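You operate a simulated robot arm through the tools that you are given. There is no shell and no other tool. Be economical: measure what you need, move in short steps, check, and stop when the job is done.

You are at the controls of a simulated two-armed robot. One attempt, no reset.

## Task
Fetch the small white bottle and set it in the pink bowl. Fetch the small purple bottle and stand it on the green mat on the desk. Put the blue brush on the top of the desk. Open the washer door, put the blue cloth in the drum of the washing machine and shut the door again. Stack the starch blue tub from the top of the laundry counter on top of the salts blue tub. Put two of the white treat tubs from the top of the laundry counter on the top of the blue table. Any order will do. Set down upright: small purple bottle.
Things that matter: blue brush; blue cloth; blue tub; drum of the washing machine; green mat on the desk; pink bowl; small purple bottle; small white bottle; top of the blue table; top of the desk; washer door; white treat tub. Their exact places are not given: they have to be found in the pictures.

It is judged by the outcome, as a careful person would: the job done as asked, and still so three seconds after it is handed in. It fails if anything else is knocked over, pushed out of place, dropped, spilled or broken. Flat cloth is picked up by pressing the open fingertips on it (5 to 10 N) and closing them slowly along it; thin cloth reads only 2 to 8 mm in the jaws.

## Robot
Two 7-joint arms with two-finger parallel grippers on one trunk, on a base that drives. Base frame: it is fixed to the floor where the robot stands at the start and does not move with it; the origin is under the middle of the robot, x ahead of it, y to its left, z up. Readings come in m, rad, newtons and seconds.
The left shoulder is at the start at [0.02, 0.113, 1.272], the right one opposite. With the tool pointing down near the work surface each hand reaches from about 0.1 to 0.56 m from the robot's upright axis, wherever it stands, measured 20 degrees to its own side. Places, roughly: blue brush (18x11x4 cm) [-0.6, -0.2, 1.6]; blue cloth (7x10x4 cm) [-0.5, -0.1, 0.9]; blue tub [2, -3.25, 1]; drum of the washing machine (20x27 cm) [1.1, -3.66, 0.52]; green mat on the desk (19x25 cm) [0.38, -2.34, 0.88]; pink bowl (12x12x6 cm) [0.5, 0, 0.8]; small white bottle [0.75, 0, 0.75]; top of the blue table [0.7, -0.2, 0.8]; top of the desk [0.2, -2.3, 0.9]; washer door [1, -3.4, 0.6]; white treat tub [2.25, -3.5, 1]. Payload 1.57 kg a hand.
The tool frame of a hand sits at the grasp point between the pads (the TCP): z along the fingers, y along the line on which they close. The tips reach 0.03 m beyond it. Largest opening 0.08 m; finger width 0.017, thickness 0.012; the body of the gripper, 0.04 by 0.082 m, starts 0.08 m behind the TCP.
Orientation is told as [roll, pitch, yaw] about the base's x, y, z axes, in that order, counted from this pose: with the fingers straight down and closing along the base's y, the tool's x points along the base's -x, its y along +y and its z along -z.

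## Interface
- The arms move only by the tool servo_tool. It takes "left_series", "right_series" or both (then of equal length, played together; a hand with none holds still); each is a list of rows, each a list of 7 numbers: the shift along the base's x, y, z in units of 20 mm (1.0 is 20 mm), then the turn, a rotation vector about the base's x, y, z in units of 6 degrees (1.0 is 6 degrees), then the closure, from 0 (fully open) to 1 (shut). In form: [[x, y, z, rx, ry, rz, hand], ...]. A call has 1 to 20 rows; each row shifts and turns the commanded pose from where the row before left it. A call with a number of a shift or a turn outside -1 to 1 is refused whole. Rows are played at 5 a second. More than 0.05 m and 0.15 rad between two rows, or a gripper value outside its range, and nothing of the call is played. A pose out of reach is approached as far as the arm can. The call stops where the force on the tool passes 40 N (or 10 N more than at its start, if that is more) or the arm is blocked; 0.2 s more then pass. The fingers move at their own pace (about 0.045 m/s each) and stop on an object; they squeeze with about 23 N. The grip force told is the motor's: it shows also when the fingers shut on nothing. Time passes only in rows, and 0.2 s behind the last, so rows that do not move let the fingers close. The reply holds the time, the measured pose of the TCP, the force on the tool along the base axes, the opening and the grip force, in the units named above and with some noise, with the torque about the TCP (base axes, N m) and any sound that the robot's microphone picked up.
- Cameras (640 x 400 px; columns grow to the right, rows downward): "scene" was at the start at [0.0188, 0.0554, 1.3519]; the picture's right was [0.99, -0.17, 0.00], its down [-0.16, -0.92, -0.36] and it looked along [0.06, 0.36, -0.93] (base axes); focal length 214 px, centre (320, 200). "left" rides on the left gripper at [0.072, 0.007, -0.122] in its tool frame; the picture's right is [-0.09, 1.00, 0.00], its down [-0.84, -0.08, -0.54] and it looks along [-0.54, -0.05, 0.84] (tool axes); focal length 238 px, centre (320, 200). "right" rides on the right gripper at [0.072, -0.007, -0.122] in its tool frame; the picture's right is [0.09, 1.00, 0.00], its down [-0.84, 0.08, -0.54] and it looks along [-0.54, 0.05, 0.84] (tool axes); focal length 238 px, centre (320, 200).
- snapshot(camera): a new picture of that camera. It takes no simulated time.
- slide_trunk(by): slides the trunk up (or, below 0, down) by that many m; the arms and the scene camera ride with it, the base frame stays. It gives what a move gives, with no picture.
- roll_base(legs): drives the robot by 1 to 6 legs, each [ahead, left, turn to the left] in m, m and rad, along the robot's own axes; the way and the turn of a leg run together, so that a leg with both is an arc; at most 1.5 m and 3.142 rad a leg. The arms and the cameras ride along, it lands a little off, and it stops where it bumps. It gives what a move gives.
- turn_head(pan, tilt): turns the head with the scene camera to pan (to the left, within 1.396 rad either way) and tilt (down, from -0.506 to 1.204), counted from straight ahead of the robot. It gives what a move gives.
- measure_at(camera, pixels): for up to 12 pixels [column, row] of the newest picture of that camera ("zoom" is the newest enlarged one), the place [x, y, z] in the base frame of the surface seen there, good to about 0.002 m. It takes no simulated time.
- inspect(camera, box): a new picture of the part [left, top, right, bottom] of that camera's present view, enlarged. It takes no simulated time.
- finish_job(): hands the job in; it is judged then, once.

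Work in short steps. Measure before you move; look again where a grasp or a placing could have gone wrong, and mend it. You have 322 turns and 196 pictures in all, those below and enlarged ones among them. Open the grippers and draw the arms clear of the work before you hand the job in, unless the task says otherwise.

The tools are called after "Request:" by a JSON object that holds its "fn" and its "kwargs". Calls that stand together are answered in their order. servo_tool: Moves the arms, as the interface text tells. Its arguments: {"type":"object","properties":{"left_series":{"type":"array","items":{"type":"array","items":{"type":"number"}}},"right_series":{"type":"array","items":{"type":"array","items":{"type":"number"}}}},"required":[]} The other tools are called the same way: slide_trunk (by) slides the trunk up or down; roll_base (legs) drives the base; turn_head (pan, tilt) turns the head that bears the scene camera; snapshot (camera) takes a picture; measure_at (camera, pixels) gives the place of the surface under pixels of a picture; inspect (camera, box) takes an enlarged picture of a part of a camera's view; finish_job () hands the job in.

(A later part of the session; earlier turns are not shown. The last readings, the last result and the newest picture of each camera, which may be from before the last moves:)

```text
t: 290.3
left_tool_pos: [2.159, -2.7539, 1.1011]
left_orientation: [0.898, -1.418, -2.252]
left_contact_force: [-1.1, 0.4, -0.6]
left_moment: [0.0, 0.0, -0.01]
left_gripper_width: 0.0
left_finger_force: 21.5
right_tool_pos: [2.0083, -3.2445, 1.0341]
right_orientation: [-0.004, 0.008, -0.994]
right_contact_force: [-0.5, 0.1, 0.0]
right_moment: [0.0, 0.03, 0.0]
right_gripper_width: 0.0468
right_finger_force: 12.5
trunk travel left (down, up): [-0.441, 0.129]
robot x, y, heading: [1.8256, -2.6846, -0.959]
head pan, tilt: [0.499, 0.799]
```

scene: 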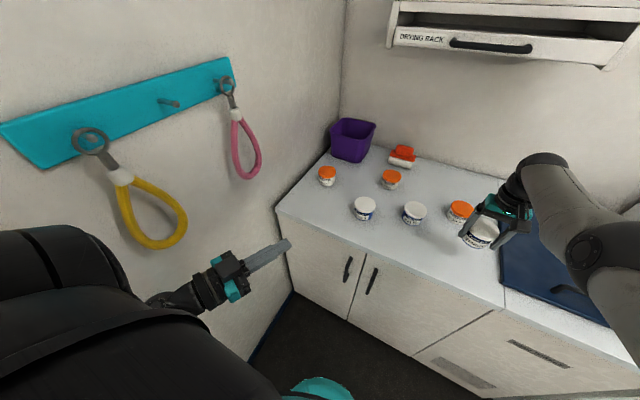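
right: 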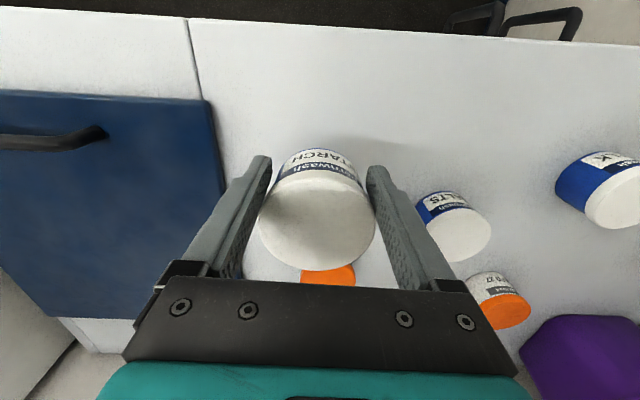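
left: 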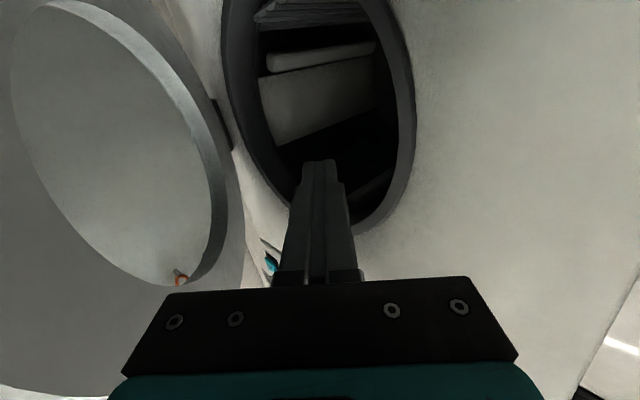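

The grip width fell to 0.047 — the tub may have slipped. I look immediately.

Request:
{"fn": "snapshot", "kwargs": {"camera": "right"}}

Request:
{"fn": "snapshot", "kwargs": {"camera": "scene"}}

```text
42 pictures are left
```

right: 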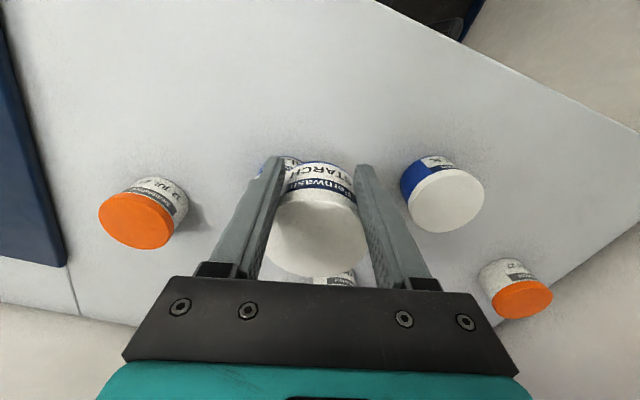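

```text
41 pictures are left
```

scene: 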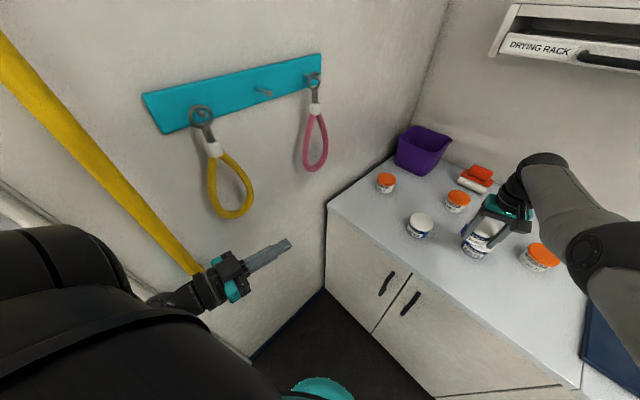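

The tub is still held but only by its edge. I measure its lid to see pose and tilt relative to SALTS.

Request:
{"fn": "measure_at", "kwargs": {"camera": "right", "pixels": [[318, 208], [318, 268], [275, 225], [360, 225], [318, 235], [330, 170], [290, 175], [270, 165], [318, 185]]}}

Request:
{"fn": "inspect", "kwargs": {"camera": "scene", "box": [430, 180, 560, 290]}}

```text
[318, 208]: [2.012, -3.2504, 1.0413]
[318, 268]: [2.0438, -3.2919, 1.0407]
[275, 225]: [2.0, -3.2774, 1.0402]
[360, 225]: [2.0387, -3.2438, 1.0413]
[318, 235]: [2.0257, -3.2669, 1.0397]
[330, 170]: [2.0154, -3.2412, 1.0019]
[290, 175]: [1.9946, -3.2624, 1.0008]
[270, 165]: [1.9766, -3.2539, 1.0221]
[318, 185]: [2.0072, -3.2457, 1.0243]
```

```text
3.64 times, centred on (495, 235) of scene
```

zoom: 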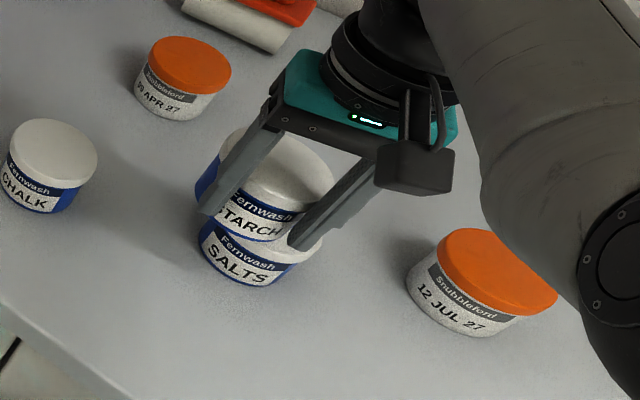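

The lid is level at z 1.040, centre (2.028,-3.271); it must move (-0.017,-0.038). I do it gently by servo.

Request:
{"fn": "servo_tool", "kwargs": {"right_series": [[-0.08, -0.18, 0, 0, 0, 0, 1], [-0.1, -0.24, 0, 0, 0, 0, 1], [-0.12, -0.27, 0, 0, 0, 0, 1], [-0.12, -0.27, 0, 0, 0, 0, 1], [-0.12, -0.27, 0, 0, 0, 0, 1], [-0.12, -0.27, 0, 0, 0, 0, 1], [-0.1, -0.24, 0, 0, 0, 0, 1], [-0.05, -0.16, 0, 0, 0, 0, 1]]}}

Request:
{"fn": "snapshot", "kwargs": {"camera": "right"}}

```text
t: 292.1
left_tool_pos: [2.1599, -2.7533, 1.1013]
left_orientation: [0.902, -1.417, -2.256]
left_contact_force: [0.2, 0.0, -0.4]
left_moment: [0.01, -0.01, 0.0]
left_gripper_width: 0.0
left_finger_force: 20.8
right_tool_pos: [1.9811, -3.2647, 1.0385]
right_orientation: [-0.004, 0.007, -0.993]
right_contact_force: [-0.3, -0.3, -0.9]
right_moment: [0.06, 0.01, -0.01]
right_gripper_width: 0.0001
right_finger_force: 21.7
right hand out of reach, approached as far as the arm can: row 2, 3, 5, 6, 8
trunk travel left (down, up): [-0.441, 0.129]
robot x, y, heading: [1.8245, -2.6858, -0.958]
head pan, tilt: [0.499, 0.799]
```

```text
39 pictures are left
```

right: 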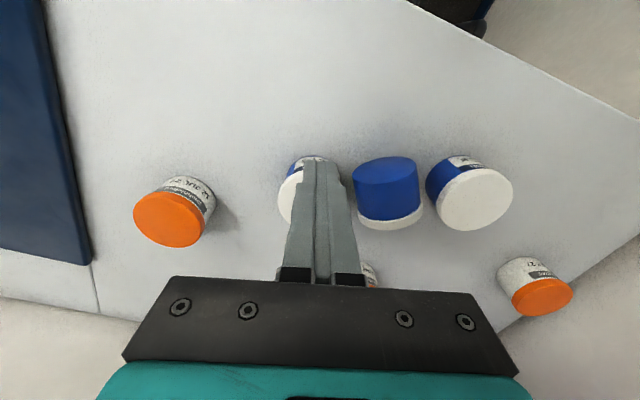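

The tub slipped out and landed upside-down on the counter between SALTS and CHALK (at (388,190)). I measure all so I can regrasp it centred.

Request:
{"fn": "measure_at", "kwargs": {"camera": "right", "pixels": [[385, 158], [388, 175], [355, 172], [415, 172], [390, 222], [475, 200], [440, 205], [512, 205], [300, 200], [170, 220], [545, 300], [282, 205]]}}

Request:
{"fn": "servo_tool", "kwargs": {"right_series": [[0, 0, 0.5, 0, 0, 0, 0], [0, 0, 0.5, 0, 0, 0, 0], [0, 0, 0, 0, 0, 0, 0]]}}

Request:
{"fn": "inspect", "kwargs": {"camera": "scene", "box": [360, 160, 560, 290]}}

```text
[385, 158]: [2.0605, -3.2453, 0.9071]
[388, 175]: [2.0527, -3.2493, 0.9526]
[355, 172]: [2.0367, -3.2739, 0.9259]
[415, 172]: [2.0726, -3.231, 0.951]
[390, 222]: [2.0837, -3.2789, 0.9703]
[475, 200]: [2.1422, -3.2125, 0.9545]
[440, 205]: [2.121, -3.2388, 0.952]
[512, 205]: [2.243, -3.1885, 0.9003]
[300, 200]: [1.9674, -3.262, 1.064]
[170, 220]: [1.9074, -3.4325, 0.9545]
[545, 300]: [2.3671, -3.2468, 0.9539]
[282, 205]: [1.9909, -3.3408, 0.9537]
```

```text
t: 292.9
left_tool_pos: [2.1597, -2.753, 1.101]
left_orientation: [0.903, -1.418, -2.253]
left_contact_force: [0.0, -0.3, 0.4]
left_moment: [0.01, -0.03, 0.01]
left_gripper_width: 0.0002
left_finger_force: 21.7
right_tool_pos: [1.9815, -3.264, 1.0586]
right_orientation: [-0.004, 0.007, -0.995]
right_contact_force: [0.4, 0.6, 0.7]
right_moment: [0.0, 0.01, 0.01]
right_gripper_width: 0.0678
right_finger_force: 0.1
trunk travel left (down, up): [-0.441, 0.129]
robot x, y, heading: [1.8274, -2.6836, -0.955]
head pan, tilt: [0.499, 0.799]
```

```text
3.08 times, centred on (460, 225) of scene
```

zoom: 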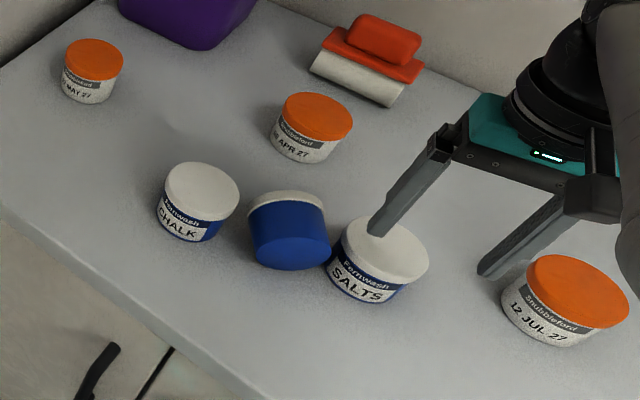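

STARCH lies on its side: bottom disc toward me, lid pointing along (0.77,-0.64), centre (2.076,-3.270). I'll grip it across its diameter near the lid, then pitch the hand to turn it lid-up. First I bring the left hand inward away from the leashes and yaw the right hand.

Request:
{"fn": "servo_tool", "kwargs": {"left_series": [[-0.85, -0.2, -0.3, 0, 0, 0, 1], [-0.85, -0.2, -0.3, 0, 0, 0, 1], [-0.85, -0.2, -0.3, 0, 0, 0, 1], [-0.85, -0.2, -0.3, 0, 0, 0, 1], [-0.85, -0.2, -0.3, 0, 0, 0, 1], [-0.85, -0.2, -0.3, 0, 0, 0, 1], [-0.85, -0.2, -0.3, 0, 0, 0, 1]], "right_series": [[0.2, 0, 0.2, 0, 0, 0.42, 0], [0.2, 0, 0, 0, 0, 0.42, 0], [0.2, 0, 0, 0, 0, 0.42, 0], [0.2, 0, 0, 0, 0, 0.42, 0], [0.2, 0, 0, 0, 0, 0.42, 0], [0.2, 0, 0, 0, 0, 0.42, 0], [0.2, 0, 0, 0, 0, 0.36, 0]]}}

```text
t: 293.8
left_tool_pos: [2.1116, -2.7596, 1.0809]
left_orientation: [1.029, -1.309, -2.483]
left_contact_force: [-0.5, 0.1, 0.3]
left_moment: [-0.02, -0.02, -0.01]
left_gripper_width: 0.0
left_finger_force: 21.3
right_tool_pos: [1.9925, -3.2631, 1.0631]
right_orientation: [-0.005, 0.005, -0.841]
right_contact_force: [0.7, -0.2, -0.3]
right_moment: [0.02, -0.01, -0.01]
right_gripper_width: 0.0801
right_finger_force: 0.0
trunk travel left (down, up): [-0.441, 0.129]
robot x, y, heading: [1.8261, -2.6866, -0.954]
head pan, tilt: [0.499, 0.799]
stopped in row 4 (left hand): the arm was blocked; the commanded pose is now the measured one
```

Left is at a limit, but rotating the base 0.15 left plus a small advance puts the right hand above the tub with the needed yaw, keeping the left clear of the leashes.

Request:
{"fn": "roll_base", "kwargs": {"legs": [[0, 0, 0.15], [0.03, -0.02, 0]]}}

Request:
{"fn": "snapshot", "kwargs": {"camera": "right"}}

```text
t: 295.3
left_tool_pos: [2.1265, -2.754, 1.081]
left_orientation: [1.028, -1.307, -2.335]
left_contact_force: [0.1, -0.3, -0.4]
left_moment: [-0.01, 0.04, 0.02]
left_gripper_width: 0.0
left_finger_force: 21.3
right_tool_pos: [2.0837, -3.2674, 1.0625]
right_orientation: [-0.003, 0.007, -0.691]
right_contact_force: [-0.3, -0.2, -0.8]
right_moment: [0.08, -0.02, 0.01]
right_gripper_width: 0.08
right_finger_force: 0.1
trunk travel left (down, up): [-0.441, 0.129]
robot x, y, heading: [1.8359, -2.7203, -0.81]
head pan, tilt: [0.499, 0.799]
```

```text
37 pictures are left
```

right: 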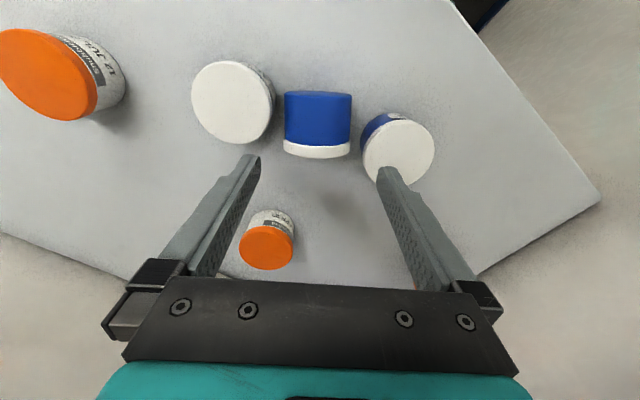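

Well aligned. I measure the tub's edges and neighbours.

Request:
{"fn": "measure_at", "kwargs": {"camera": "right", "pixels": [[318, 98], [318, 125], [318, 143], [318, 156], [286, 120], [350, 120], [286, 148], [349, 148], [272, 105], [363, 145], [232, 100], [398, 152]]}}

```text
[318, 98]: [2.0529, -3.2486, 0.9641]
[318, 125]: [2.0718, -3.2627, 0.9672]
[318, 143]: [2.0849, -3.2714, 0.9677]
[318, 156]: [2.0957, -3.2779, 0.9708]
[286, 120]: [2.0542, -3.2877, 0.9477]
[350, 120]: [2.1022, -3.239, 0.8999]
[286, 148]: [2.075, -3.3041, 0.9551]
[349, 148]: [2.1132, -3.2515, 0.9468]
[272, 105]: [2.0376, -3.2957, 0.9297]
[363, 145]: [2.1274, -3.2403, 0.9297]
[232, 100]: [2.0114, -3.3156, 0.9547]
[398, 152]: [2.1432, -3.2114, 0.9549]
```

Tub centre (2.0755,-3.265). I nudge the hand to (2.0855,-3.2765), leaving room to both neighbours, and lower with the trunk in two steps.

Request:
{"fn": "servo_tool", "kwargs": {"right_series": [[0.1, -0.45, 0, 0, 0, 0, 0.03], [0, 0, 0, 0, 0, 0, 0.03]]}}

Request:
{"fn": "slide_trunk", "kwargs": {"by": -0.07}}

Request:
{"fn": "snapshot", "kwargs": {"camera": "right"}}

```text
t: 295.9
left_tool_pos: [2.1258, -2.7519, 1.0816]
left_orientation: [1.033, -1.308, -2.339]
left_contact_force: [-1.1, -0.1, 0.9]
left_moment: [-0.01, 0.01, 0.0]
left_gripper_width: 0.0001
left_finger_force: 21.6
right_tool_pos: [2.0802, -3.2703, 1.0667]
right_orientation: [-0.004, 0.004, -0.691]
right_contact_force: [0.6, 0.0, 0.1]
right_moment: [-0.01, 0.0, -0.03]
right_gripper_width: 0.0776
right_finger_force: 0.1
right hand out of reach, approached as far as the arm can: row 1
trunk travel left (down, up): [-0.441, 0.129]
robot x, y, heading: [1.8298, -2.7164, -0.809]
head pan, tilt: [0.499, 0.799]
```

```text
t: 297.0
left_tool_pos: [2.1268, -2.7519, 1.0107]
left_orientation: [1.033, -1.309, -2.342]
left_contact_force: [-0.2, -0.1, 0.6]
left_moment: [-0.02, 0.01, 0.01]
left_gripper_width: 0.0001
left_finger_force: 21.1
right_tool_pos: [2.0789, -3.2706, 0.9954]
right_orientation: [-0.003, 0.006, -0.691]
right_contact_force: [-0.2, -0.4, 0.6]
right_moment: [-0.01, 0.01, -0.03]
right_gripper_width: 0.0775
right_finger_force: 0.0
trunk travel left (down, up): [-0.371, 0.199]
robot x, y, heading: [1.8304, -2.7207, -0.806]
head pan, tilt: [0.499, 0.799]
```

```text
36 pictures are left
```

right: 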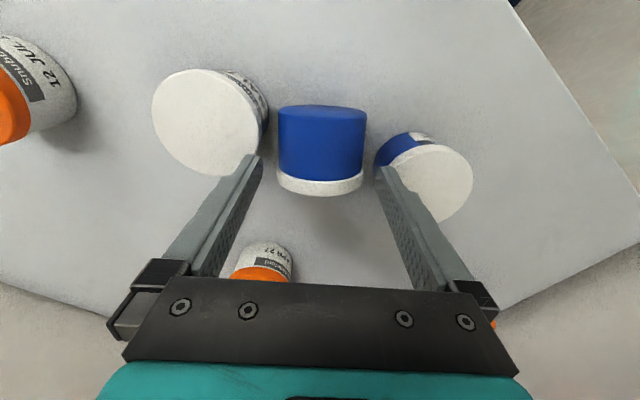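

Fingers are just above the neighbours' lids; I advance 9 mm with the base and lower the rest.

Request:
{"fn": "roll_base", "kwargs": {"legs": [[0.01, 0, 0]]}}

Request:
{"fn": "slide_trunk", "kwargs": {"by": -0.03}}

Request:
{"fn": "snapshot", "kwargs": {"camera": "right"}}

```text
t: 297.7
left_tool_pos: [2.1342, -2.7593, 1.0109]
left_orientation: [1.03, -1.31, -2.337]
left_contact_force: [-0.2, 0.3, 0.4]
left_moment: [0.02, 0.04, -0.01]
left_gripper_width: 0.0002
left_finger_force: 21.3
right_tool_pos: [2.0871, -3.278, 0.9959]
right_orientation: [-0.005, 0.006, -0.691]
right_contact_force: [-0.2, 0.3, 0.5]
right_moment: [0.04, -0.01, 0.0]
right_gripper_width: 0.0774
right_finger_force: 0.0
trunk travel left (down, up): [-0.371, 0.199]
robot x, y, heading: [1.841, -2.728, -0.805]
head pan, tilt: [0.499, 0.799]
```

```text
t: 298.5
left_tool_pos: [2.1328, -2.7593, 0.9813]
left_orientation: [1.031, -1.306, -2.34]
left_contact_force: [-0.2, 1.2, -0.1]
left_moment: [-0.02, 0.02, 0.01]
left_gripper_width: 0.0
left_finger_force: 20.5
right_tool_pos: [2.0875, -3.2768, 0.9654]
right_orientation: [-0.005, 0.005, -0.69]
right_contact_force: [0.3, -0.5, 0.4]
right_moment: [0.0, -0.01, 0.0]
right_gripper_width: 0.0772
right_finger_force: 0.0
trunk travel left (down, up): [-0.341, 0.229]
robot x, y, heading: [1.8379, -2.7264, -0.805]
head pan, tilt: [0.499, 0.799]
```

```text
35 pictures are left
```

right: 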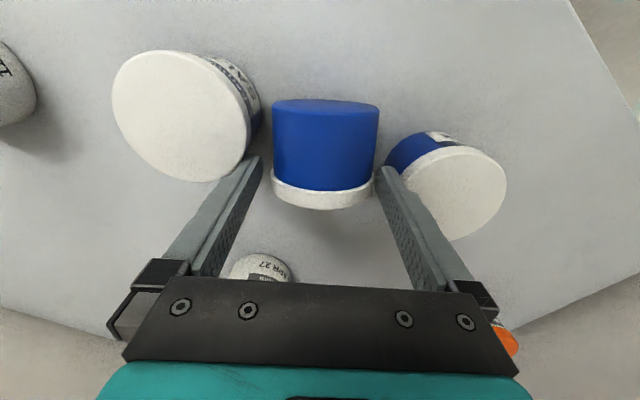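

No contact. Lower 2.2 cm more, then close slowly.

Request:
{"fn": "slide_trunk", "kwargs": {"by": -0.022}}

Request:
{"fn": "servo_tool", "kwargs": {"right_series": [[0, 0, 0, 0, 0, 0, 0.12], [0, 0, 0, 0, 0, 0, 0.3], [0, 0, 0, 0, 0, 0, 0.6], [0, 0, 0, 0, 0, 0, 1], [0, 0, 0, 0, 0, 0, 1], [0, 0, 0, 0, 0, 0, 1]]}}

Request:
{"fn": "slide_trunk", "kwargs": {"by": 0.07}}

Request:
{"fn": "snapshot", "kwargs": {"camera": "right"}}

```text
t: 299.2
left_tool_pos: [2.1334, -2.7598, 0.9595]
left_orientation: [1.036, -1.309, -2.344]
left_contact_force: [0.5, 0.1, -0.1]
left_moment: [-0.03, 0.0, -0.01]
left_gripper_width: 0.0
left_finger_force: 21.1
right_tool_pos: [2.0861, -3.2772, 0.9483]
right_orientation: [-0.003, -0.001, -0.69]
right_contact_force: [-3.0, 0.9, 17.6]
right_moment: [0.57, -0.6, 0.23]
right_gripper_width: 0.0766
right_finger_force: 0.1
trunk travel left (down, up): [-0.319, 0.251]
robot x, y, heading: [1.8424, -2.728, -0.81]
head pan, tilt: [0.499, 0.799]
```

```text
t: 300.6
left_tool_pos: [2.132, -2.7594, 0.9598]
left_orientation: [1.037, -1.31, -2.343]
left_contact_force: [-0.7, -0.1, 0.0]
left_moment: [0.01, 0.0, -0.02]
left_gripper_width: 0.0
left_finger_force: 21.3
right_tool_pos: [2.0873, -3.2772, 0.9479]
right_orientation: [-0.008, -0.003, -0.691]
right_contact_force: [-0.3, -2.7, 21.4]
right_moment: [0.25, -0.4, 0.1]
right_gripper_width: 0.0703
right_finger_force: 22.5
trunk travel left (down, up): [-0.319, 0.251]
robot x, y, heading: [1.841, -2.7233, -0.8]
head pan, tilt: [0.499, 0.799]
```

```text
t: 301.6
left_tool_pos: [2.1337, -2.7599, 1.0284]
left_orientation: [1.031, -1.308, -2.34]
left_contact_force: [0.2, 0.1, 0.1]
left_moment: [0.02, 0.03, 0.05]
left_gripper_width: 0.0003
left_finger_force: 21.5
right_tool_pos: [2.0854, -3.2766, 1.0133]
right_orientation: [-0.004, 0.007, -0.691]
right_contact_force: [-0.4, 1.1, -0.9]
right_moment: [-0.04, -0.01, -0.02]
right_gripper_width: 0.07
right_finger_force: 23.3
trunk travel left (down, up): [-0.389, 0.181]
robot x, y, heading: [1.8377, -2.7291, -0.813]
head pan, tilt: [0.499, 0.799]
```

```text
34 pictures are left
```

right: 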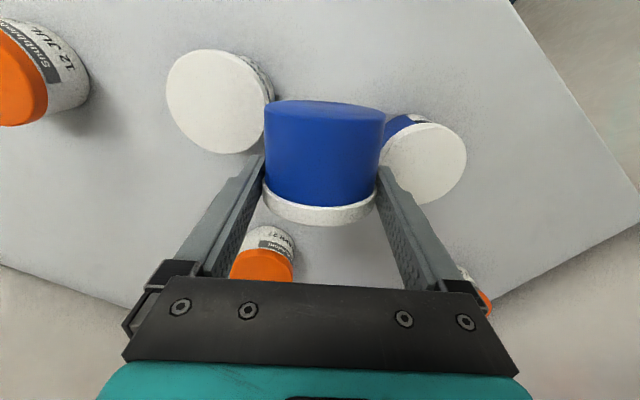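

Gripped at the lid (0.070 m, full diameter). I now raise the hand and pitch it forward 90° so the lid turns up.

Request:
{"fn": "servo_tool", "kwargs": {"right_series": [[-0.1, 0.1, 0.6, -0.6, -0.72, 0, 1], [-0.1, 0.1, 0.6, -0.6, -0.72, 0, 1], [-0.1, 0.1, 0.6, -0.6, -0.72, 0, 1], [-0.1, 0.1, 0.6, -0.6, -0.72, 0, 1], [-0.1, 0.1, 0.6, -0.6, -0.72, 0, 1], [-0.1, 0.1, 0.6, -0.6, -0.72, 0, 1], [-0.1, 0.1, 0.6, -0.6, -0.72, 0, 1], [-0.1, 0.1, 0.6, -0.6, -0.72, 0, 1], [-0.1, 0.1, 0.6, -0.6, -0.72, 0, 1], [-0.1, 0.1, 0.6, -0.6, -0.72, 0, 1], [-0.1, 0.1, 0.6, -0.6, -0.72, 0, 1], [-0.1, 0.1, 0.6, -0.6, -0.72, 0, 1], [-0.1, 0.1, 0.6, -0.6, -0.72, 0, 1], [-0.1, 0.1, 0.6, -0.6, -0.72, 0, 1], [-0.1, 0.1, 0.6, -0.6, -0.72, 0, 1], [-0.1, 0.1, 0.6, -0.6, -0.72, 0, 1]]}}

Request:
{"fn": "snapshot", "kwargs": {"camera": "scene"}}

```text
t: 305.0
left_tool_pos: [2.1326, -2.759, 1.0285]
left_orientation: [1.03, -1.307, -2.34]
left_contact_force: [-0.9, -1.2, -0.1]
left_moment: [-0.01, 0.01, -0.02]
left_gripper_width: 0.0
left_finger_force: 21.4
right_tool_pos: [2.2039, -3.4263, 1.161]
right_orientation: [-0.253, -1.563, -0.445]
right_contact_force: [-1.0, -0.1, -1.7]
right_moment: [0.0, 0.0, 0.04]
right_gripper_width: 0.0702
right_finger_force: 23.2
right hand out of reach, approached as far as the arm can: row 1, 2, 3, 4, 5, 6, 7, 8, 9, 10, 11, 12, 13, 14, 15
trunk travel left (down, up): [-0.389, 0.181]
robot x, y, heading: [1.8407, -2.7302, -0.809]
head pan, tilt: [0.499, 0.799]
```

```text
33 pictures are left
```

scene: 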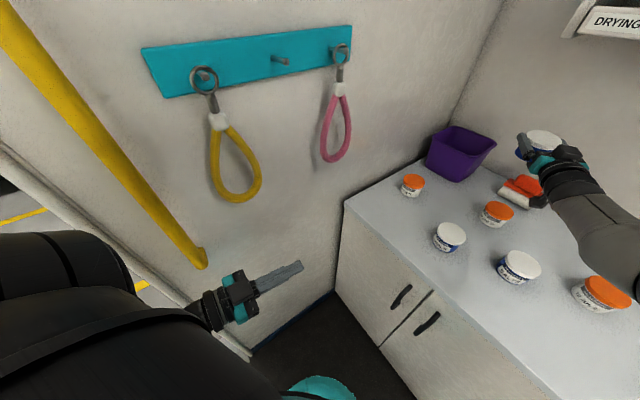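

The tub is now upright in a horizontal hand. I move the base back 0.23 and right 0.063 so that it comes over SALTS, still high.

Request:
{"fn": "roll_base", "kwargs": {"legs": [[-0.23, -0.063, 0]]}}

Request:
{"fn": "slide_trunk", "kwargs": {"by": -0.1}}

Request:
{"fn": "snapshot", "kwargs": {"camera": "scene"}}

```text
t: 306.8
left_tool_pos: [1.9289, -2.6321, 1.0298]
left_orientation: [1.036, -1.309, -2.334]
left_contact_force: [0.7, -0.1, 0.8]
left_moment: [0.05, -0.01, 0.01]
left_gripper_width: 0.0
left_finger_force: 21.1
right_tool_pos: [2.0033, -3.2987, 1.1619]
right_orientation: [-0.651, -1.566, -0.04]
right_contact_force: [-0.4, 0.2, -1.1]
right_moment: [0.03, 0.02, 0.02]
right_gripper_width: 0.0703
right_finger_force: 22.4
trunk travel left (down, up): [-0.389, 0.181]
robot x, y, heading: [1.6333, -2.6047, -0.804]
head pan, tilt: [0.499, 0.799]
```

```text
t: 308.1
left_tool_pos: [1.9279, -2.6323, 0.9292]
left_orientation: [1.033, -1.308, -2.329]
left_contact_force: [0.5, -0.5, -0.1]
left_moment: [-0.03, 0.01, 0.01]
left_gripper_width: 0.0
left_finger_force: 21.3
right_tool_pos: [2.0058, -3.2992, 1.0613]
right_orientation: [-0.624, -1.565, -0.063]
right_contact_force: [0.2, 0.1, -0.4]
right_moment: [0.03, 0.01, 0.0]
right_gripper_width: 0.0703
right_finger_force: 22.7
trunk travel left (down, up): [-0.289, 0.281]
robot x, y, heading: [1.6334, -2.5994, -0.796]
head pan, tilt: [0.499, 0.799]
```

```text
32 pictures are left
```

scene: 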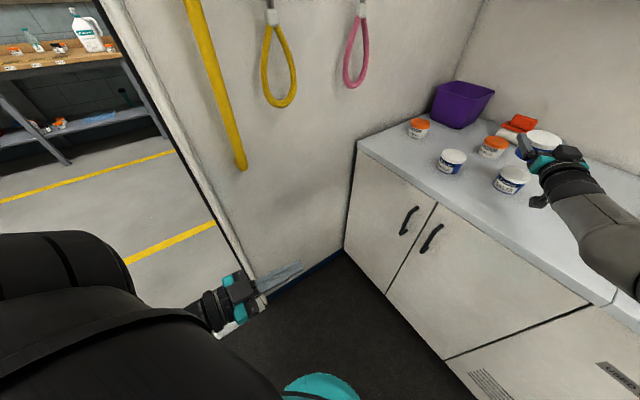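

I zoom and measure the held lid versus the SALTS lid.

Request:
{"fn": "inspect", "kwargs": {"camera": "scene", "box": [470, 110, 610, 220]}}

Request:
{"fn": "measure_at", "kwargs": {"camera": "scene", "pixels": [[543, 134], [529, 140], [556, 140], [543, 148], [511, 172], [498, 176], [526, 176], [511, 167], [524, 155], [511, 182]]}}

```text
3.64 times, centred on (540, 165) of scene
```

zoom: 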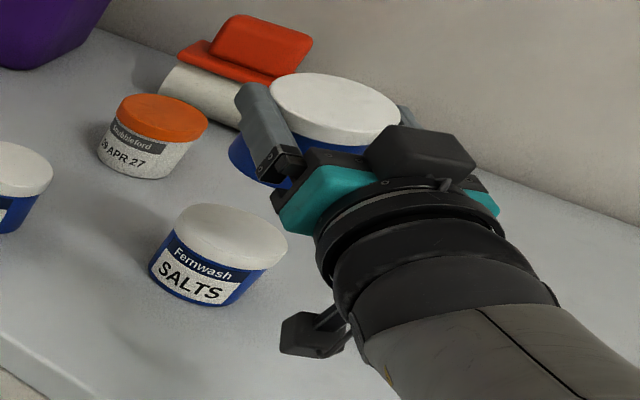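

```text
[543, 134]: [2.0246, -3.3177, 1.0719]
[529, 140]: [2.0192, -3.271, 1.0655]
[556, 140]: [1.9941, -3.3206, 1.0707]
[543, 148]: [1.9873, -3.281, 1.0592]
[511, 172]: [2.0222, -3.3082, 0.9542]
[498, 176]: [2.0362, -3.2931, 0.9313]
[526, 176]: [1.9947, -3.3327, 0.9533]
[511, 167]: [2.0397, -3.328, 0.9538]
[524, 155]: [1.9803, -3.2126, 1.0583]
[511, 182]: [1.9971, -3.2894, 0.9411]
```

Request:
{"fn": "measure_at", "kwargs": {"camera": "zoom", "pixels": [[275, 95], [396, 118], [335, 108], [325, 78], [345, 136], [176, 222], [285, 248], [230, 235], [230, 208], [232, 266]]}}

```text
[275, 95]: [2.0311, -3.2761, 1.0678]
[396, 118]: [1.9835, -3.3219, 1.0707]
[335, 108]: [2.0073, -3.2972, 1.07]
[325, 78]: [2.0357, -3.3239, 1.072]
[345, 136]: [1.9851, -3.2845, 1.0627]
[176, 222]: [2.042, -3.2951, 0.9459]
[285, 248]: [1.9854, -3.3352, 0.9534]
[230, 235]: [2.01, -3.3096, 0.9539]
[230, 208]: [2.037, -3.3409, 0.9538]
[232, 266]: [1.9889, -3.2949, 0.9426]
```

Held lid centre (2.009,-3.3015); SALTS (2.013,-3.3165). I correct 1.35 cm ahead / 0.8 cm right and lower 5 cm.

Request:
{"fn": "roll_base", "kwargs": {"legs": [[0.0135, -0.0076, 0]]}}

Request:
{"fn": "slide_trunk", "kwargs": {"by": -0.05}}

Request:
{"fn": "inspect", "kwargs": {"camera": "scene", "box": [470, 100, 610, 210]}}

```text
t: 308.9
left_tool_pos: [1.9307, -2.6494, 0.9288]
left_orientation: [1.028, -1.306, -2.327]
left_contact_force: [0.8, -0.4, 0.4]
left_moment: [0.02, -0.02, 0.01]
left_gripper_width: 0.0
left_finger_force: 21.4
right_tool_pos: [2.0085, -3.3143, 1.0601]
right_orientation: [-0.478, -1.563, -0.209]
right_contact_force: [0.5, 0.2, -1.5]
right_moment: [-0.03, 0.02, 0.03]
right_gripper_width: 0.0702
right_finger_force: 23.3
trunk travel left (down, up): [-0.289, 0.281]
robot x, y, heading: [1.637, -2.6205, -0.796]
head pan, tilt: [0.499, 0.799]
```

```text
t: 309.8
left_tool_pos: [1.9326, -2.6472, 0.8792]
left_orientation: [1.031, -1.307, -2.33]
left_contact_force: [0.5, 0.1, 1.1]
left_moment: [-0.03, 0.0, -0.04]
left_gripper_width: 0.0
left_finger_force: 21.8
right_tool_pos: [2.0076, -3.3138, 1.0116]
right_orientation: [-0.611, -1.564, -0.08]
right_contact_force: [0.8, 0.5, -1.1]
right_moment: [0.01, -0.01, 0.02]
right_gripper_width: 0.0704
right_finger_force: 23.3
trunk travel left (down, up): [-0.239, 0.331]
robot x, y, heading: [1.6371, -2.6189, -0.802]
head pan, tilt: [0.499, 0.799]
```

```text
3.64 times, centred on (540, 155) of scene
```

zoom: 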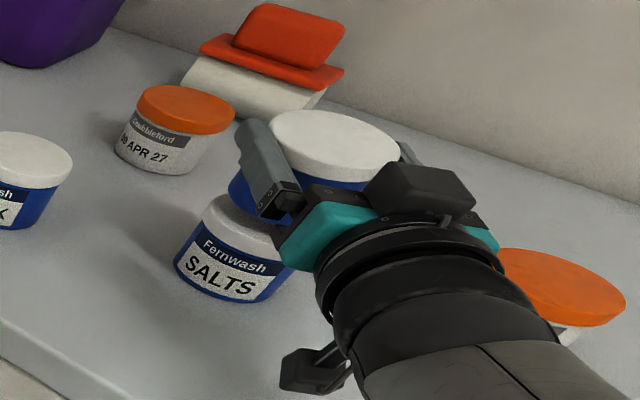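

About 1 cm to go; lower in small steps.

Request:
{"fn": "slide_trunk", "kwargs": {"by": -0.008}}

Request:
{"fn": "slide_trunk", "kwargs": {"by": -0.004}}

```text
t: 310.4
left_tool_pos: [1.932, -2.6463, 0.8714]
left_orientation: [1.03, -1.305, -2.331]
left_contact_force: [0.0, -0.2, -0.1]
left_moment: [-0.02, 0.0, 0.01]
left_gripper_width: 0.0
left_finger_force: 21.0
right_tool_pos: [2.0079, -3.3138, 1.0034]
right_orientation: [-0.577, -1.563, -0.111]
right_contact_force: [-0.6, 0.5, -0.6]
right_moment: [0.05, -0.01, 0.02]
right_gripper_width: 0.0703
right_finger_force: 23.2
trunk travel left (down, up): [-0.231, 0.339]
robot x, y, heading: [1.6359, -2.619, -0.8]
head pan, tilt: [0.499, 0.799]
```

```text
t: 310.9
left_tool_pos: [1.9308, -2.6474, 0.8673]
left_orientation: [1.034, -1.308, -2.334]
left_contact_force: [0.3, 0.1, -0.2]
left_moment: [0.01, -0.02, 0.0]
left_gripper_width: 0.0
left_finger_force: 20.9
right_tool_pos: [2.0081, -3.3143, 1.0018]
right_orientation: [-1.345, -1.567, 0.653]
right_contact_force: [0.5, 0.0, 6.4]
right_moment: [0.15, 0.03, 0.02]
right_gripper_width: 0.0703
right_finger_force: 22.4
trunk travel left (down, up): [-0.227, 0.343]
robot x, y, heading: [1.6382, -2.6191, -0.797]
head pan, tilt: [0.499, 0.799]
```

Touching (6 N). I press 1.5 mm, open, and withdraw straight back along the hand's axis.

Request:
{"fn": "slide_trunk", "kwargs": {"by": -0.0015}}

Request:
{"fn": "servo_tool", "kwargs": {"right_series": [[0, 0, 0, 0, 0, 0, 0.1], [0, 0, 0, 0, 0, 0, 0.05], [0, 0, 0, 0, 0, 0, 0], [0, 0, 0, 0, 0, 0, 0]]}}

Request:
{"fn": "roll_base", "kwargs": {"legs": [[-0.0994, -0.0107, 0]]}}

Request:
{"fn": "inspect", "kwargs": {"camera": "scene", "box": [440, 80, 620, 210]}}

```text
t: 311.4
left_tool_pos: [1.9315, -2.6473, 0.8652]
left_orientation: [1.037, -1.308, -2.335]
left_contact_force: [0.1, -0.2, 0.3]
left_moment: [0.0, -0.03, 0.01]
left_gripper_width: 0.0002
left_finger_force: 21.3
right_tool_pos: [2.0083, -3.3114, 1.0011]
right_orientation: [-1.903, -1.567, 1.212]
right_contact_force: [0.5, -0.8, 14.8]
right_moment: [0.21, 0.06, 0.02]
right_gripper_width: 0.0701
right_finger_force: 23.0
trunk travel left (down, up): [-0.226, 0.344]
robot x, y, heading: [1.6373, -2.6154, -0.799]
head pan, tilt: [0.499, 0.799]
```

```text
t: 312.4
left_tool_pos: [1.9312, -2.6481, 0.8665]
left_orientation: [1.032, -1.307, -2.331]
left_contact_force: [-0.1, 0.3, 0.0]
left_moment: [-0.01, 0.01, 0.01]
left_gripper_width: 0.0
left_finger_force: 21.3
right_tool_pos: [2.0079, -3.3134, 0.9965]
right_orientation: [-0.497, -1.564, -0.19]
right_contact_force: [-0.2, 0.0, 0.2]
right_moment: [0.02, 0.01, -0.04]
right_gripper_width: 0.0799
right_finger_force: 0.1
trunk travel left (down, up): [-0.226, 0.344]
robot x, y, heading: [1.6394, -2.6171, -0.798]
head pan, tilt: [0.499, 0.799]
```

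```text
t: 313.6
left_tool_pos: [1.8564, -2.5838, 0.866]
left_orientation: [1.035, -1.308, -2.332]
left_contact_force: [-0.1, 0.7, 0.0]
left_moment: [-0.02, -0.04, -0.01]
left_gripper_width: 0.0
left_finger_force: 21.3
right_tool_pos: [1.9328, -3.2521, 0.9976]
right_orientation: [-0.646, -1.564, -0.045]
right_contact_force: [0.6, -0.3, -0.4]
right_moment: [0.0, -0.02, 0.02]
right_gripper_width: 0.0801
right_finger_force: 0.0
trunk travel left (down, up): [-0.226, 0.344]
robot x, y, heading: [1.5647, -2.5576, -0.802]
head pan, tilt: [0.499, 0.799]
```

```text
3.08 times, centred on (530, 145) of scene
```

zoom: 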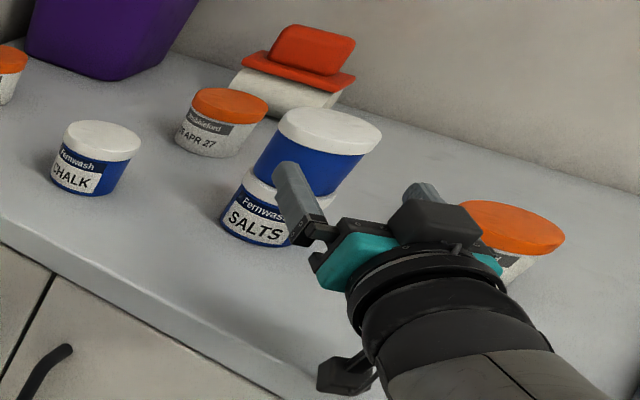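

STARCH stands upright on SALTS. Next the treat tubs: I raise the trunk 0.28 m and turn both hands back to pointing down.

Request:
{"fn": "slide_trunk", "kwargs": {"by": 0.28}}

Request:
{"fn": "servo_tool", "kwargs": {"left_series": [[0, 0, 0, 0.78, 0.22, 0, 0], [0, 0, 0, 0.78, 0.22, 0, 0], [0, 0, 0, 0.78, 0.22, 0, 0], [0, 0, 0, 0.78, 0.22, 0, 0], [0, 0, 0, 0.78, 0.22, 0, 0], [0, 0, 0, 0.78, 0.22, 0, 0], [0, 0, 0, 0.78, 0.22, 0, 0], [0, 0, 0, 0.78, 0.22, 0, 0], [0, 0, 0, 0.78, 0.22, 0, 0], [0, 0, 0, 0.78, 0.22, 0, 0], [0, 0, 0, 0.78, 0.22, 0, 0], [0, 0, 0, 0.78, 0.22, 0, 0], [0, 0, 0, 0.78, 0.22, 0, 0], [0, 0, 0, 0.78, 0.22, 0, 0], [0, 0, 0, 0.78, 0.22, 0, 0], [0, 0, 0, 0.78, 0.22, 0, 0]], "right_series": [[-0.3, 0.2, -0.2, 0.594, 0.719, 0, 0], [-0.3, 0.2, -0.2, 0.594, 0.719, 0, 0], [-0.3, 0.2, -0.2, 0.594, 0.719, 0, 0], [-0.3, 0.2, -0.2, 0.594, 0.719, 0, 0], [-0.3, 0.2, -0.2, 0.594, 0.719, 0, 0], [-0.3, 0.2, -0.2, 0.594, 0.719, 0, 0], [-0.3, 0.2, -0.2, 0.594, 0.719, 0, 0], [-0.3, 0.2, -0.2, 0.594, 0.719, 0, 0], [-0.3, 0.2, -0.2, 0.594, 0.719, 0, 0], [-0.3, 0.2, -0.2, 0.594, 0.719, 0, 0], [-0.3, 0.2, -0.2, 0.594, 0.719, 0, 0], [-0.3, 0.2, -0.2, 0.594, 0.719, 0, 0], [-0.3, 0.2, -0.2, 0.594, 0.719, 0, 0], [-0.3, 0.2, -0.2, 0.594, 0.719, 0, 0], [-0.3, 0.2, -0.2, 0.594, 0.719, 0, 0], [-0.3, 0.2, -0.2, 0.594, 0.719, 0, 0]]}}

```text
t: 316.4
left_tool_pos: [1.8575, -2.5851, 1.1452]
left_orientation: [1.031, -1.306, -2.33]
left_contact_force: [0.2, 0.3, -0.1]
left_moment: [0.0, -0.04, 0.02]
left_gripper_width: 0.0
left_finger_force: 21.6
right_tool_pos: [1.933, -3.2517, 1.2772]
right_orientation: [-0.571, -1.563, -0.116]
right_contact_force: [0.1, 0.0, -0.4]
right_moment: [0.03, -0.02, 0.0]
right_gripper_width: 0.0801
right_finger_force: 0.1
trunk travel left (down, up): [-0.506, 0.064]
robot x, y, heading: [1.56, -2.5588, -0.795]
head pan, tilt: [0.499, 0.799]
```

```text
t: 319.8
left_tool_pos: [1.8831, -2.5845, 1.1029]
left_orientation: [0.03, -0.073, -1.522]
left_contact_force: [0.1, 0.1, 0.3]
left_moment: [-0.02, 0.0, -0.03]
left_gripper_width: 0.0799
left_finger_force: 0.1
left hand out of reach, approached as far as the arm can: row 5, 6, 7, 8, 9, 10
right_tool_pos: [1.795, -3.1339, 1.2089]
right_orientation: [0.003, 0.001, -0.688]
right_contact_force: [0.3, 0.4, -1.0]
right_moment: [0.01, 0.01, -0.03]
right_gripper_width: 0.08
right_finger_force: 0.1
right hand out of reach, approached as far as the arm can: row 1, 2, 3, 5, 8, 9, 10, 11, 12, 13, 14, 15, 16
trunk travel left (down, up): [-0.506, 0.064]
robot x, y, heading: [1.5577, -2.5528, -0.798]
head pan, tilt: [0.499, 0.799]
```

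Both hands point down again. I drive so the right hand comes over the JUL tub (1.903,-3.432).

Request:
{"fn": "roll_base", "kwargs": {"legs": [[0.289, -0.131, 0]]}}

Request:
{"fn": "slide_trunk", "kwargs": {"by": -0.13}}

Request:
{"fn": "snapshot", "kwargs": {"camera": "right"}}

```text
t: 321.9
left_tool_pos: [1.9945, -2.8804, 1.1027]
left_orientation: [0.03, -0.072, -1.525]
left_contact_force: [-0.2, 0.6, -0.4]
left_moment: [0.02, -0.01, -0.02]
left_gripper_width: 0.08
left_finger_force: 0.1
right_tool_pos: [1.903, -3.4305, 1.2094]
right_orientation: [0.001, -0.003, -0.689]
right_contact_force: [0.5, 0.7, -0.4]
right_moment: [-0.01, 0.02, 0.0]
right_gripper_width: 0.0798
right_finger_force: 0.0
trunk travel left (down, up): [-0.506, 0.064]
robot x, y, heading: [1.6697, -2.8512, -0.804]
head pan, tilt: [0.499, 0.799]
```

```text
t: 323.5
left_tool_pos: [1.9941, -2.8798, 0.9737]
left_orientation: [0.03, -0.075, -1.527]
left_contact_force: [0.5, 0.7, 0.1]
left_moment: [0.01, -0.02, 0.0]
left_gripper_width: 0.0799
left_finger_force: 0.0
right_tool_pos: [1.904, -3.4304, 1.0801]
right_orientation: [0.001, -0.001, -0.69]
right_contact_force: [0.8, 0.1, 0.4]
right_moment: [-0.01, 0.05, 0.02]
right_gripper_width: 0.0801
right_finger_force: 0.1
trunk travel left (down, up): [-0.376, 0.194]
robot x, y, heading: [1.6725, -2.8493, -0.799]
head pan, tilt: [0.499, 0.799]
```

```text
28 pictures are left
```

right: 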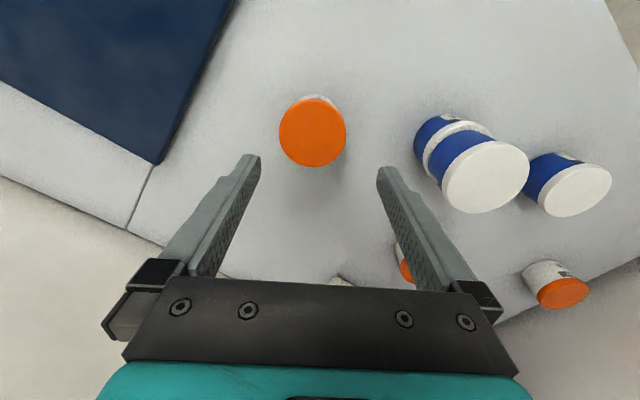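

I measure the lid's centre from here.

Request:
{"fn": "measure_at", "kwargs": {"camera": "right", "pixels": [[312, 102], [312, 165], [281, 132], [345, 132], [312, 132], [340, 285], [405, 262]]}}

```text
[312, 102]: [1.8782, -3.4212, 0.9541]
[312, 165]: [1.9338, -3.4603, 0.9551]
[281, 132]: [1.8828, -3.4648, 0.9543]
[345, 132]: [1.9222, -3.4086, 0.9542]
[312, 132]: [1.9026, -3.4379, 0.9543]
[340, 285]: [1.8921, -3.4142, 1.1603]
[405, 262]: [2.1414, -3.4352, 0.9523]
```

Centre (1.904,-3.4387). I nudge 8 mm and lower 0.143 m with the trunk, then close.

Request:
{"fn": "roll_base", "kwargs": {"legs": [[0.006, -0.006, 0]]}}

Request:
{"fn": "slide_trunk", "kwargs": {"by": -0.143}}

Request:
{"fn": "servo_tool", "kwargs": {"right_series": [[0, 0, 0, 0, 0, 0, 0.15], [0, 0, 0, 0, 0, 0, 0.4], [0, 0, 0, 0, 0, 0, 1], [0, 0, 0, 0, 0, 0, 1], [0, 0, 0, 0, 0, 0, 1]]}}

```text
t: 324.3
left_tool_pos: [1.9944, -2.8878, 0.9738]
left_orientation: [0.03, -0.073, -1.524]
left_contact_force: [1.0, -0.2, -1.2]
left_moment: [0.0, -0.01, -0.01]
left_gripper_width: 0.0803
left_finger_force: 0.0
right_tool_pos: [1.9028, -3.4383, 1.0795]
right_orientation: [0.0, -0.001, -0.689]
right_contact_force: [-0.1, -0.2, -0.2]
right_moment: [0.01, 0.0, -0.02]
right_gripper_width: 0.08
right_finger_force: 0.0
trunk travel left (down, up): [-0.376, 0.194]
robot x, y, heading: [1.6709, -2.8571, -0.802]
head pan, tilt: [0.499, 0.799]
```

```text
t: 325.9
left_tool_pos: [1.9922, -2.8885, 0.8298]
left_orientation: [0.031, -0.076, -1.525]
left_contact_force: [0.3, -0.6, -0.5]
left_moment: [0.02, -0.03, 0.03]
left_gripper_width: 0.0801
left_finger_force: 0.0
right_tool_pos: [1.9038, -3.4388, 0.9379]
right_orientation: [0.002, -0.002, -0.689]
right_contact_force: [-0.5, -0.3, 0.1]
right_moment: [-0.05, -0.01, 0.01]
right_gripper_width: 0.0801
right_finger_force: 0.0
trunk travel left (down, up): [-0.233, 0.337]
robot x, y, heading: [1.6712, -2.8559, -0.8]
head pan, tilt: [0.499, 0.799]
```

```text
t: 327.1
left_tool_pos: [1.9944, -2.8883, 0.8294]
left_orientation: [0.03, -0.076, -1.525]
left_contact_force: [0.8, 1.0, -0.2]
left_moment: [0.02, -0.01, 0.03]
left_gripper_width: 0.0798
left_finger_force: 0.1
right_tool_pos: [1.9036, -3.4375, 0.9365]
right_orientation: [0.002, -0.003, -0.691]
right_contact_force: [-0.1, -0.8, 0.8]
right_moment: [0.02, 0.06, 0.0]
right_gripper_width: 0.07
right_finger_force: 23.2
trunk travel left (down, up): [-0.233, 0.337]
robot x, y, heading: [1.6749, -2.8587, -0.805]
head pan, tilt: [0.499, 0.799]
```

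JUL gripped centrally (0.070 m). I raise the trunk, turn to face the counter squarely, and prepare the left hand (yaw, level) for the APR tub.

Request:
{"fn": "slide_trunk", "kwargs": {"by": 0.26}}

Request:
{"fn": "roll_base", "kwargs": {"legs": [[-0.1, 0, 0], [0, 0, -0.465], [0.05, 0.13, 0]]}}

Request:
{"fn": "servo_tool", "kwargs": {"left_series": [[0.2, -0.6, 0, 0, 0, 0.7, 0], [0.2, -0.6, 0, 0, 0, 0.7, 0], [0.2, -0.6, 0, 0, 0, 0.7, 0], [0.2, -0.6, 0, 0, 0, 0.7, 0], [0.2, -0.6, 0, 0, 0, 0.7, 0], [0.2, -0.6, 0, 0, 0, 0.7, 0], [0.2, -0.6, 0, 0, 0, 0.7, 0], [0.2, -0.6, 0, 0, 0, 0.7, 0], [0.2, -0.6, 0, 0, 0, 0.7, 0], [0.2, -0.6, 0, 0, 0, 0.6, 0]]}}

```text
t: 329.8
left_tool_pos: [1.9938, -2.89, 1.0892]
left_orientation: [0.031, -0.073, -1.525]
left_contact_force: [0.8, -0.8, 0.7]
left_moment: [0.01, 0.0, 0.01]
left_gripper_width: 0.0799
left_finger_force: 0.1
right_tool_pos: [1.9028, -3.4392, 1.1963]
right_orientation: [0.002, -0.001, -0.689]
right_contact_force: [0.2, -0.8, -0.6]
right_moment: [0.01, -0.02, 0.02]
right_gripper_width: 0.0702
right_finger_force: 23.4
trunk travel left (down, up): [-0.493, 0.077]
robot x, y, heading: [1.6705, -2.8572, -0.803]
head pan, tilt: [0.499, 0.799]
```

```text
t: 333.2
left_tool_pos: [2.0176, -2.9691, 1.091]
left_orientation: [0.031, -0.073, -1.994]
left_contact_force: [0.0, -0.4, -0.3]
left_moment: [-0.04, 0.03, -0.02]
left_gripper_width: 0.0801
left_finger_force: 0.0
right_tool_pos: [1.6896, -3.4212, 1.1974]
right_orientation: [0.001, -0.002, -1.156]
right_contact_force: [-0.4, -0.2, -0.7]
right_moment: [0.01, 0.05, -0.01]
right_gripper_width: 0.0701
right_finger_force: 22.9
trunk travel left (down, up): [-0.493, 0.077]
robot x, y, heading: [1.7421, -2.8007, -1.266]
head pan, tilt: [0.499, 0.799]
```

```text
t: 335.4
left_tool_pos: [2.0598, -3.0919, 1.0882]
left_orientation: [0.03, -0.074, -1.269]
left_contact_force: [-0.4, 0.2, 0.7]
left_moment: [0.03, 0.0, 0.01]
left_gripper_width: 0.0801
left_finger_force: 0.1
right_tool_pos: [1.6888, -3.4198, 1.1963]
right_orientation: [0.001, -0.003, -1.157]
right_contact_force: [-0.2, -0.6, -0.8]
right_moment: [0.06, -0.02, 0.01]
right_gripper_width: 0.0703
right_finger_force: 23.4
trunk travel left (down, up): [-0.493, 0.077]
robot x, y, heading: [1.744, -2.796, -1.267]
head pan, tilt: [0.499, 0.799]
```

The left arm follows well. I drive 0.09 m ahead and extend the left hand 0.24 m toward APR.

Request:
{"fn": "roll_base", "kwargs": {"legs": [[0.09, 0.005, 0]]}}

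Request:
{"fn": "servo_tool", "kwargs": {"left_series": [[0.29, -0.9, 0, 0.05, 0.01, 0, 0], [0.29, -0.9, 0, 0.05, 0.01, 0, 0], [0.29, -0.9, 0, 0, 0, 0, 0], [0.29, -0.9, 0, 0, 0, 0, 0], [0.29, -0.9, 0, 0, 0, 0, 0], [0.29, -0.9, 0, 0, 0, 0, 0], [0.29, -0.9, 0, 0, 0, 0, 0], [0.29, -0.9, 0, 0, 0, 0, 0], [0.29, -0.9, 0, 0, 0, 0, 0], [0.29, -0.9, 0, 0, 0, 0, 0], [0.29, -0.9, 0, 0, 0, 0, 0], [0.29, -0.9, 0, 0, 0, 0, 0]]}}

Request:
{"fn": "snapshot", "kwargs": {"camera": "left"}}

```text
t: 336.6
left_tool_pos: [2.0908, -3.1748, 1.0883]
left_orientation: [0.03, -0.073, -1.269]
left_contact_force: [0.0, -0.1, -0.3]
left_moment: [0.05, 0.03, -0.02]
left_gripper_width: 0.0802
left_finger_force: 0.1
right_tool_pos: [1.7214, -3.506, 1.1958]
right_orientation: [0.002, -0.002, -1.156]
right_contact_force: [0.2, -1.0, -0.9]
right_moment: [0.01, 0.02, 0.0]
right_gripper_width: 0.0701
right_finger_force: 23.1
trunk travel left (down, up): [-0.493, 0.077]
robot x, y, heading: [1.7765, -2.8781, -1.268]
head pan, tilt: [0.499, 0.799]
```

```text
t: 339.2
left_tool_pos: [2.1535, -3.3704, 1.0943]
left_orientation: [0.03, -0.065, -1.271]
left_contact_force: [-0.1, 0.8, -0.3]
left_moment: [-0.01, 0.0, -0.01]
left_gripper_width: 0.0798
left_finger_force: 0.0
left hand out of reach, approached as far as the arm can: row 11, 12
right_tool_pos: [1.7216, -3.5045, 1.1963]
right_orientation: [0.001, -0.002, -1.157]
right_contact_force: [-0.8, -0.1, -1.4]
right_moment: [0.0, -0.01, 0.0]
right_gripper_width: 0.0701
right_finger_force: 22.8
trunk travel left (down, up): [-0.493, 0.077]
robot x, y, heading: [1.7731, -2.8847, -1.27]
head pan, tilt: [0.499, 0.799]
```

```text
27 pictures are left
```

left: 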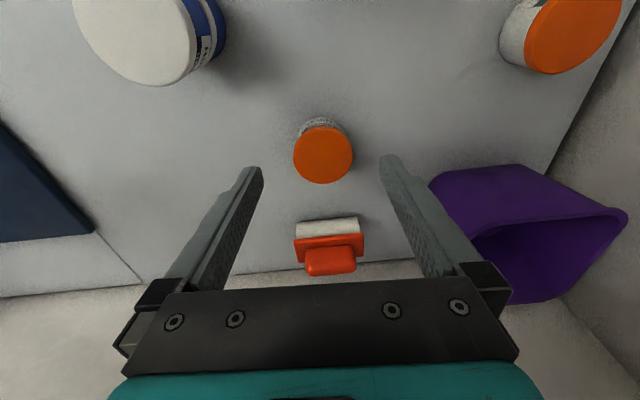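

Aligned. I measure the lid and the purple bin's nearest edge.

Request:
{"fn": "measure_at", "kwargs": {"camera": "left", "pixels": [[323, 127], [323, 182], [294, 154], [352, 154], [432, 182], [450, 172], [300, 240], [430, 190]]}}

```text
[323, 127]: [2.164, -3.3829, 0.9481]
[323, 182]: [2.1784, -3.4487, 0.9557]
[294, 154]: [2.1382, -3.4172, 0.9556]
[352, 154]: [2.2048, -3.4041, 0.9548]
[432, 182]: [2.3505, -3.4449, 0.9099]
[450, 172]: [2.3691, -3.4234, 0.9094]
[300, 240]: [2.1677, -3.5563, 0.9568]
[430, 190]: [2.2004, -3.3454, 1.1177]
```

Lid centre (2.171,-3.414); need 4.7 cm forward. I drive ahead 0.045 (base just short of the counter).

Request:
{"fn": "roll_base", "kwargs": {"legs": [[0.046, 0.004, 0]]}}

```text
t: 340.1
left_tool_pos: [2.1705, -3.4146, 1.0937]
left_orientation: [0.031, -0.062, -1.27]
left_contact_force: [0.2, -0.7, -0.2]
left_moment: [0.04, 0.03, 0.0]
left_gripper_width: 0.08
left_finger_force: 0.0
right_tool_pos: [1.7398, -3.5489, 1.1951]
right_orientation: [0.002, 0.001, -1.158]
right_contact_force: [0.4, 0.2, 0.3]
right_moment: [0.05, 0.03, -0.02]
right_gripper_width: 0.0702
right_finger_force: 23.1
trunk travel left (down, up): [-0.493, 0.077]
robot x, y, heading: [1.793, -2.9264, -1.268]
head pan, tilt: [0.499, 0.799]
```

On target. I lower 0.157 m with the trunk and close the left hand.

Request:
{"fn": "slide_trunk", "kwargs": {"by": -0.157}}

Request:
{"fn": "servo_tool", "kwargs": {"left_series": [[0, 0, 0, 0, 0, 0, 0.15], [0, 0, 0, 0, 0, 0, 0.4], [0, 0, 0, 0, 0, 0, 1], [0, 0, 0, 0, 0, 0, 1], [0, 0, 0, 0, 0, 0, 1]]}}

Request:
{"fn": "slide_trunk", "kwargs": {"by": 0.17}}

Request:
{"fn": "snapshot", "kwargs": {"camera": "left"}}

```text
t: 341.9
left_tool_pos: [2.1698, -3.4142, 0.9367]
left_orientation: [0.031, -0.063, -1.27]
left_contact_force: [0.0, -0.7, -0.4]
left_moment: [0.0, 0.01, 0.01]
left_gripper_width: 0.08
left_finger_force: 0.0
right_tool_pos: [1.7389, -3.5481, 1.0395]
right_orientation: [0.002, 0.0, -1.157]
right_contact_force: [-0.5, 0.2, -0.7]
right_moment: [0.01, -0.01, 0.0]
right_gripper_width: 0.07
right_finger_force: 22.9
trunk travel left (down, up): [-0.336, 0.234]
robot x, y, heading: [1.7947, -2.9262, -1.26]
head pan, tilt: [0.499, 0.799]
```

```text
t: 343.1
left_tool_pos: [2.1706, -3.4136, 0.9358]
left_orientation: [0.031, -0.064, -1.272]
left_contact_force: [0.7, 0.3, 2.0]
left_moment: [0.04, 0.0, -0.05]
left_gripper_width: 0.0702
left_finger_force: 23.1
right_tool_pos: [1.7391, -3.5483, 1.0385]
right_orientation: [0.001, -0.002, -1.156]
right_contact_force: [-0.8, 0.5, -1.6]
right_moment: [0.0, 0.0, -0.01]
right_gripper_width: 0.0703
right_finger_force: 23.0
trunk travel left (down, up): [-0.336, 0.234]
robot x, y, heading: [1.7902, -2.9247, -1.27]
head pan, tilt: [0.499, 0.799]
```

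```text
t: 345.0
left_tool_pos: [2.1707, -3.4145, 1.1061]
left_orientation: [0.032, -0.064, -1.27]
left_contact_force: [-0.1, 0.5, -0.4]
left_moment: [0.02, 0.01, 0.02]
left_gripper_width: 0.0703
left_finger_force: 22.7
right_tool_pos: [1.7396, -3.5474, 1.2102]
right_orientation: [0.002, -0.001, -1.156]
right_contact_force: [0.0, -0.9, -1.1]
right_moment: [0.03, 0.03, 0.0]
right_gripper_width: 0.0698
right_finger_force: 23.0
trunk travel left (down, up): [-0.506, 0.064]
robot x, y, heading: [1.794, -2.9282, -1.27]
head pan, tilt: [0.499, 0.799]
```

```text
26 pictures are left
```

left: 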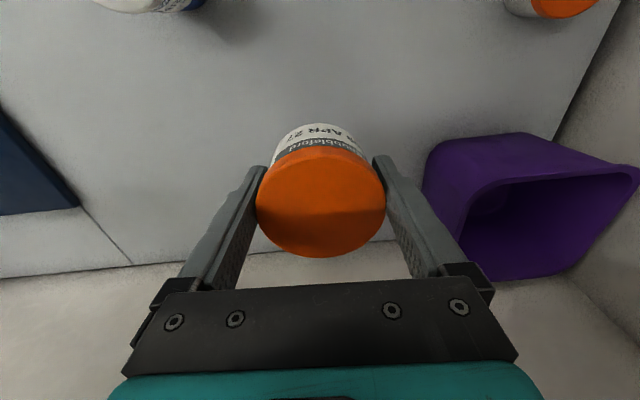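

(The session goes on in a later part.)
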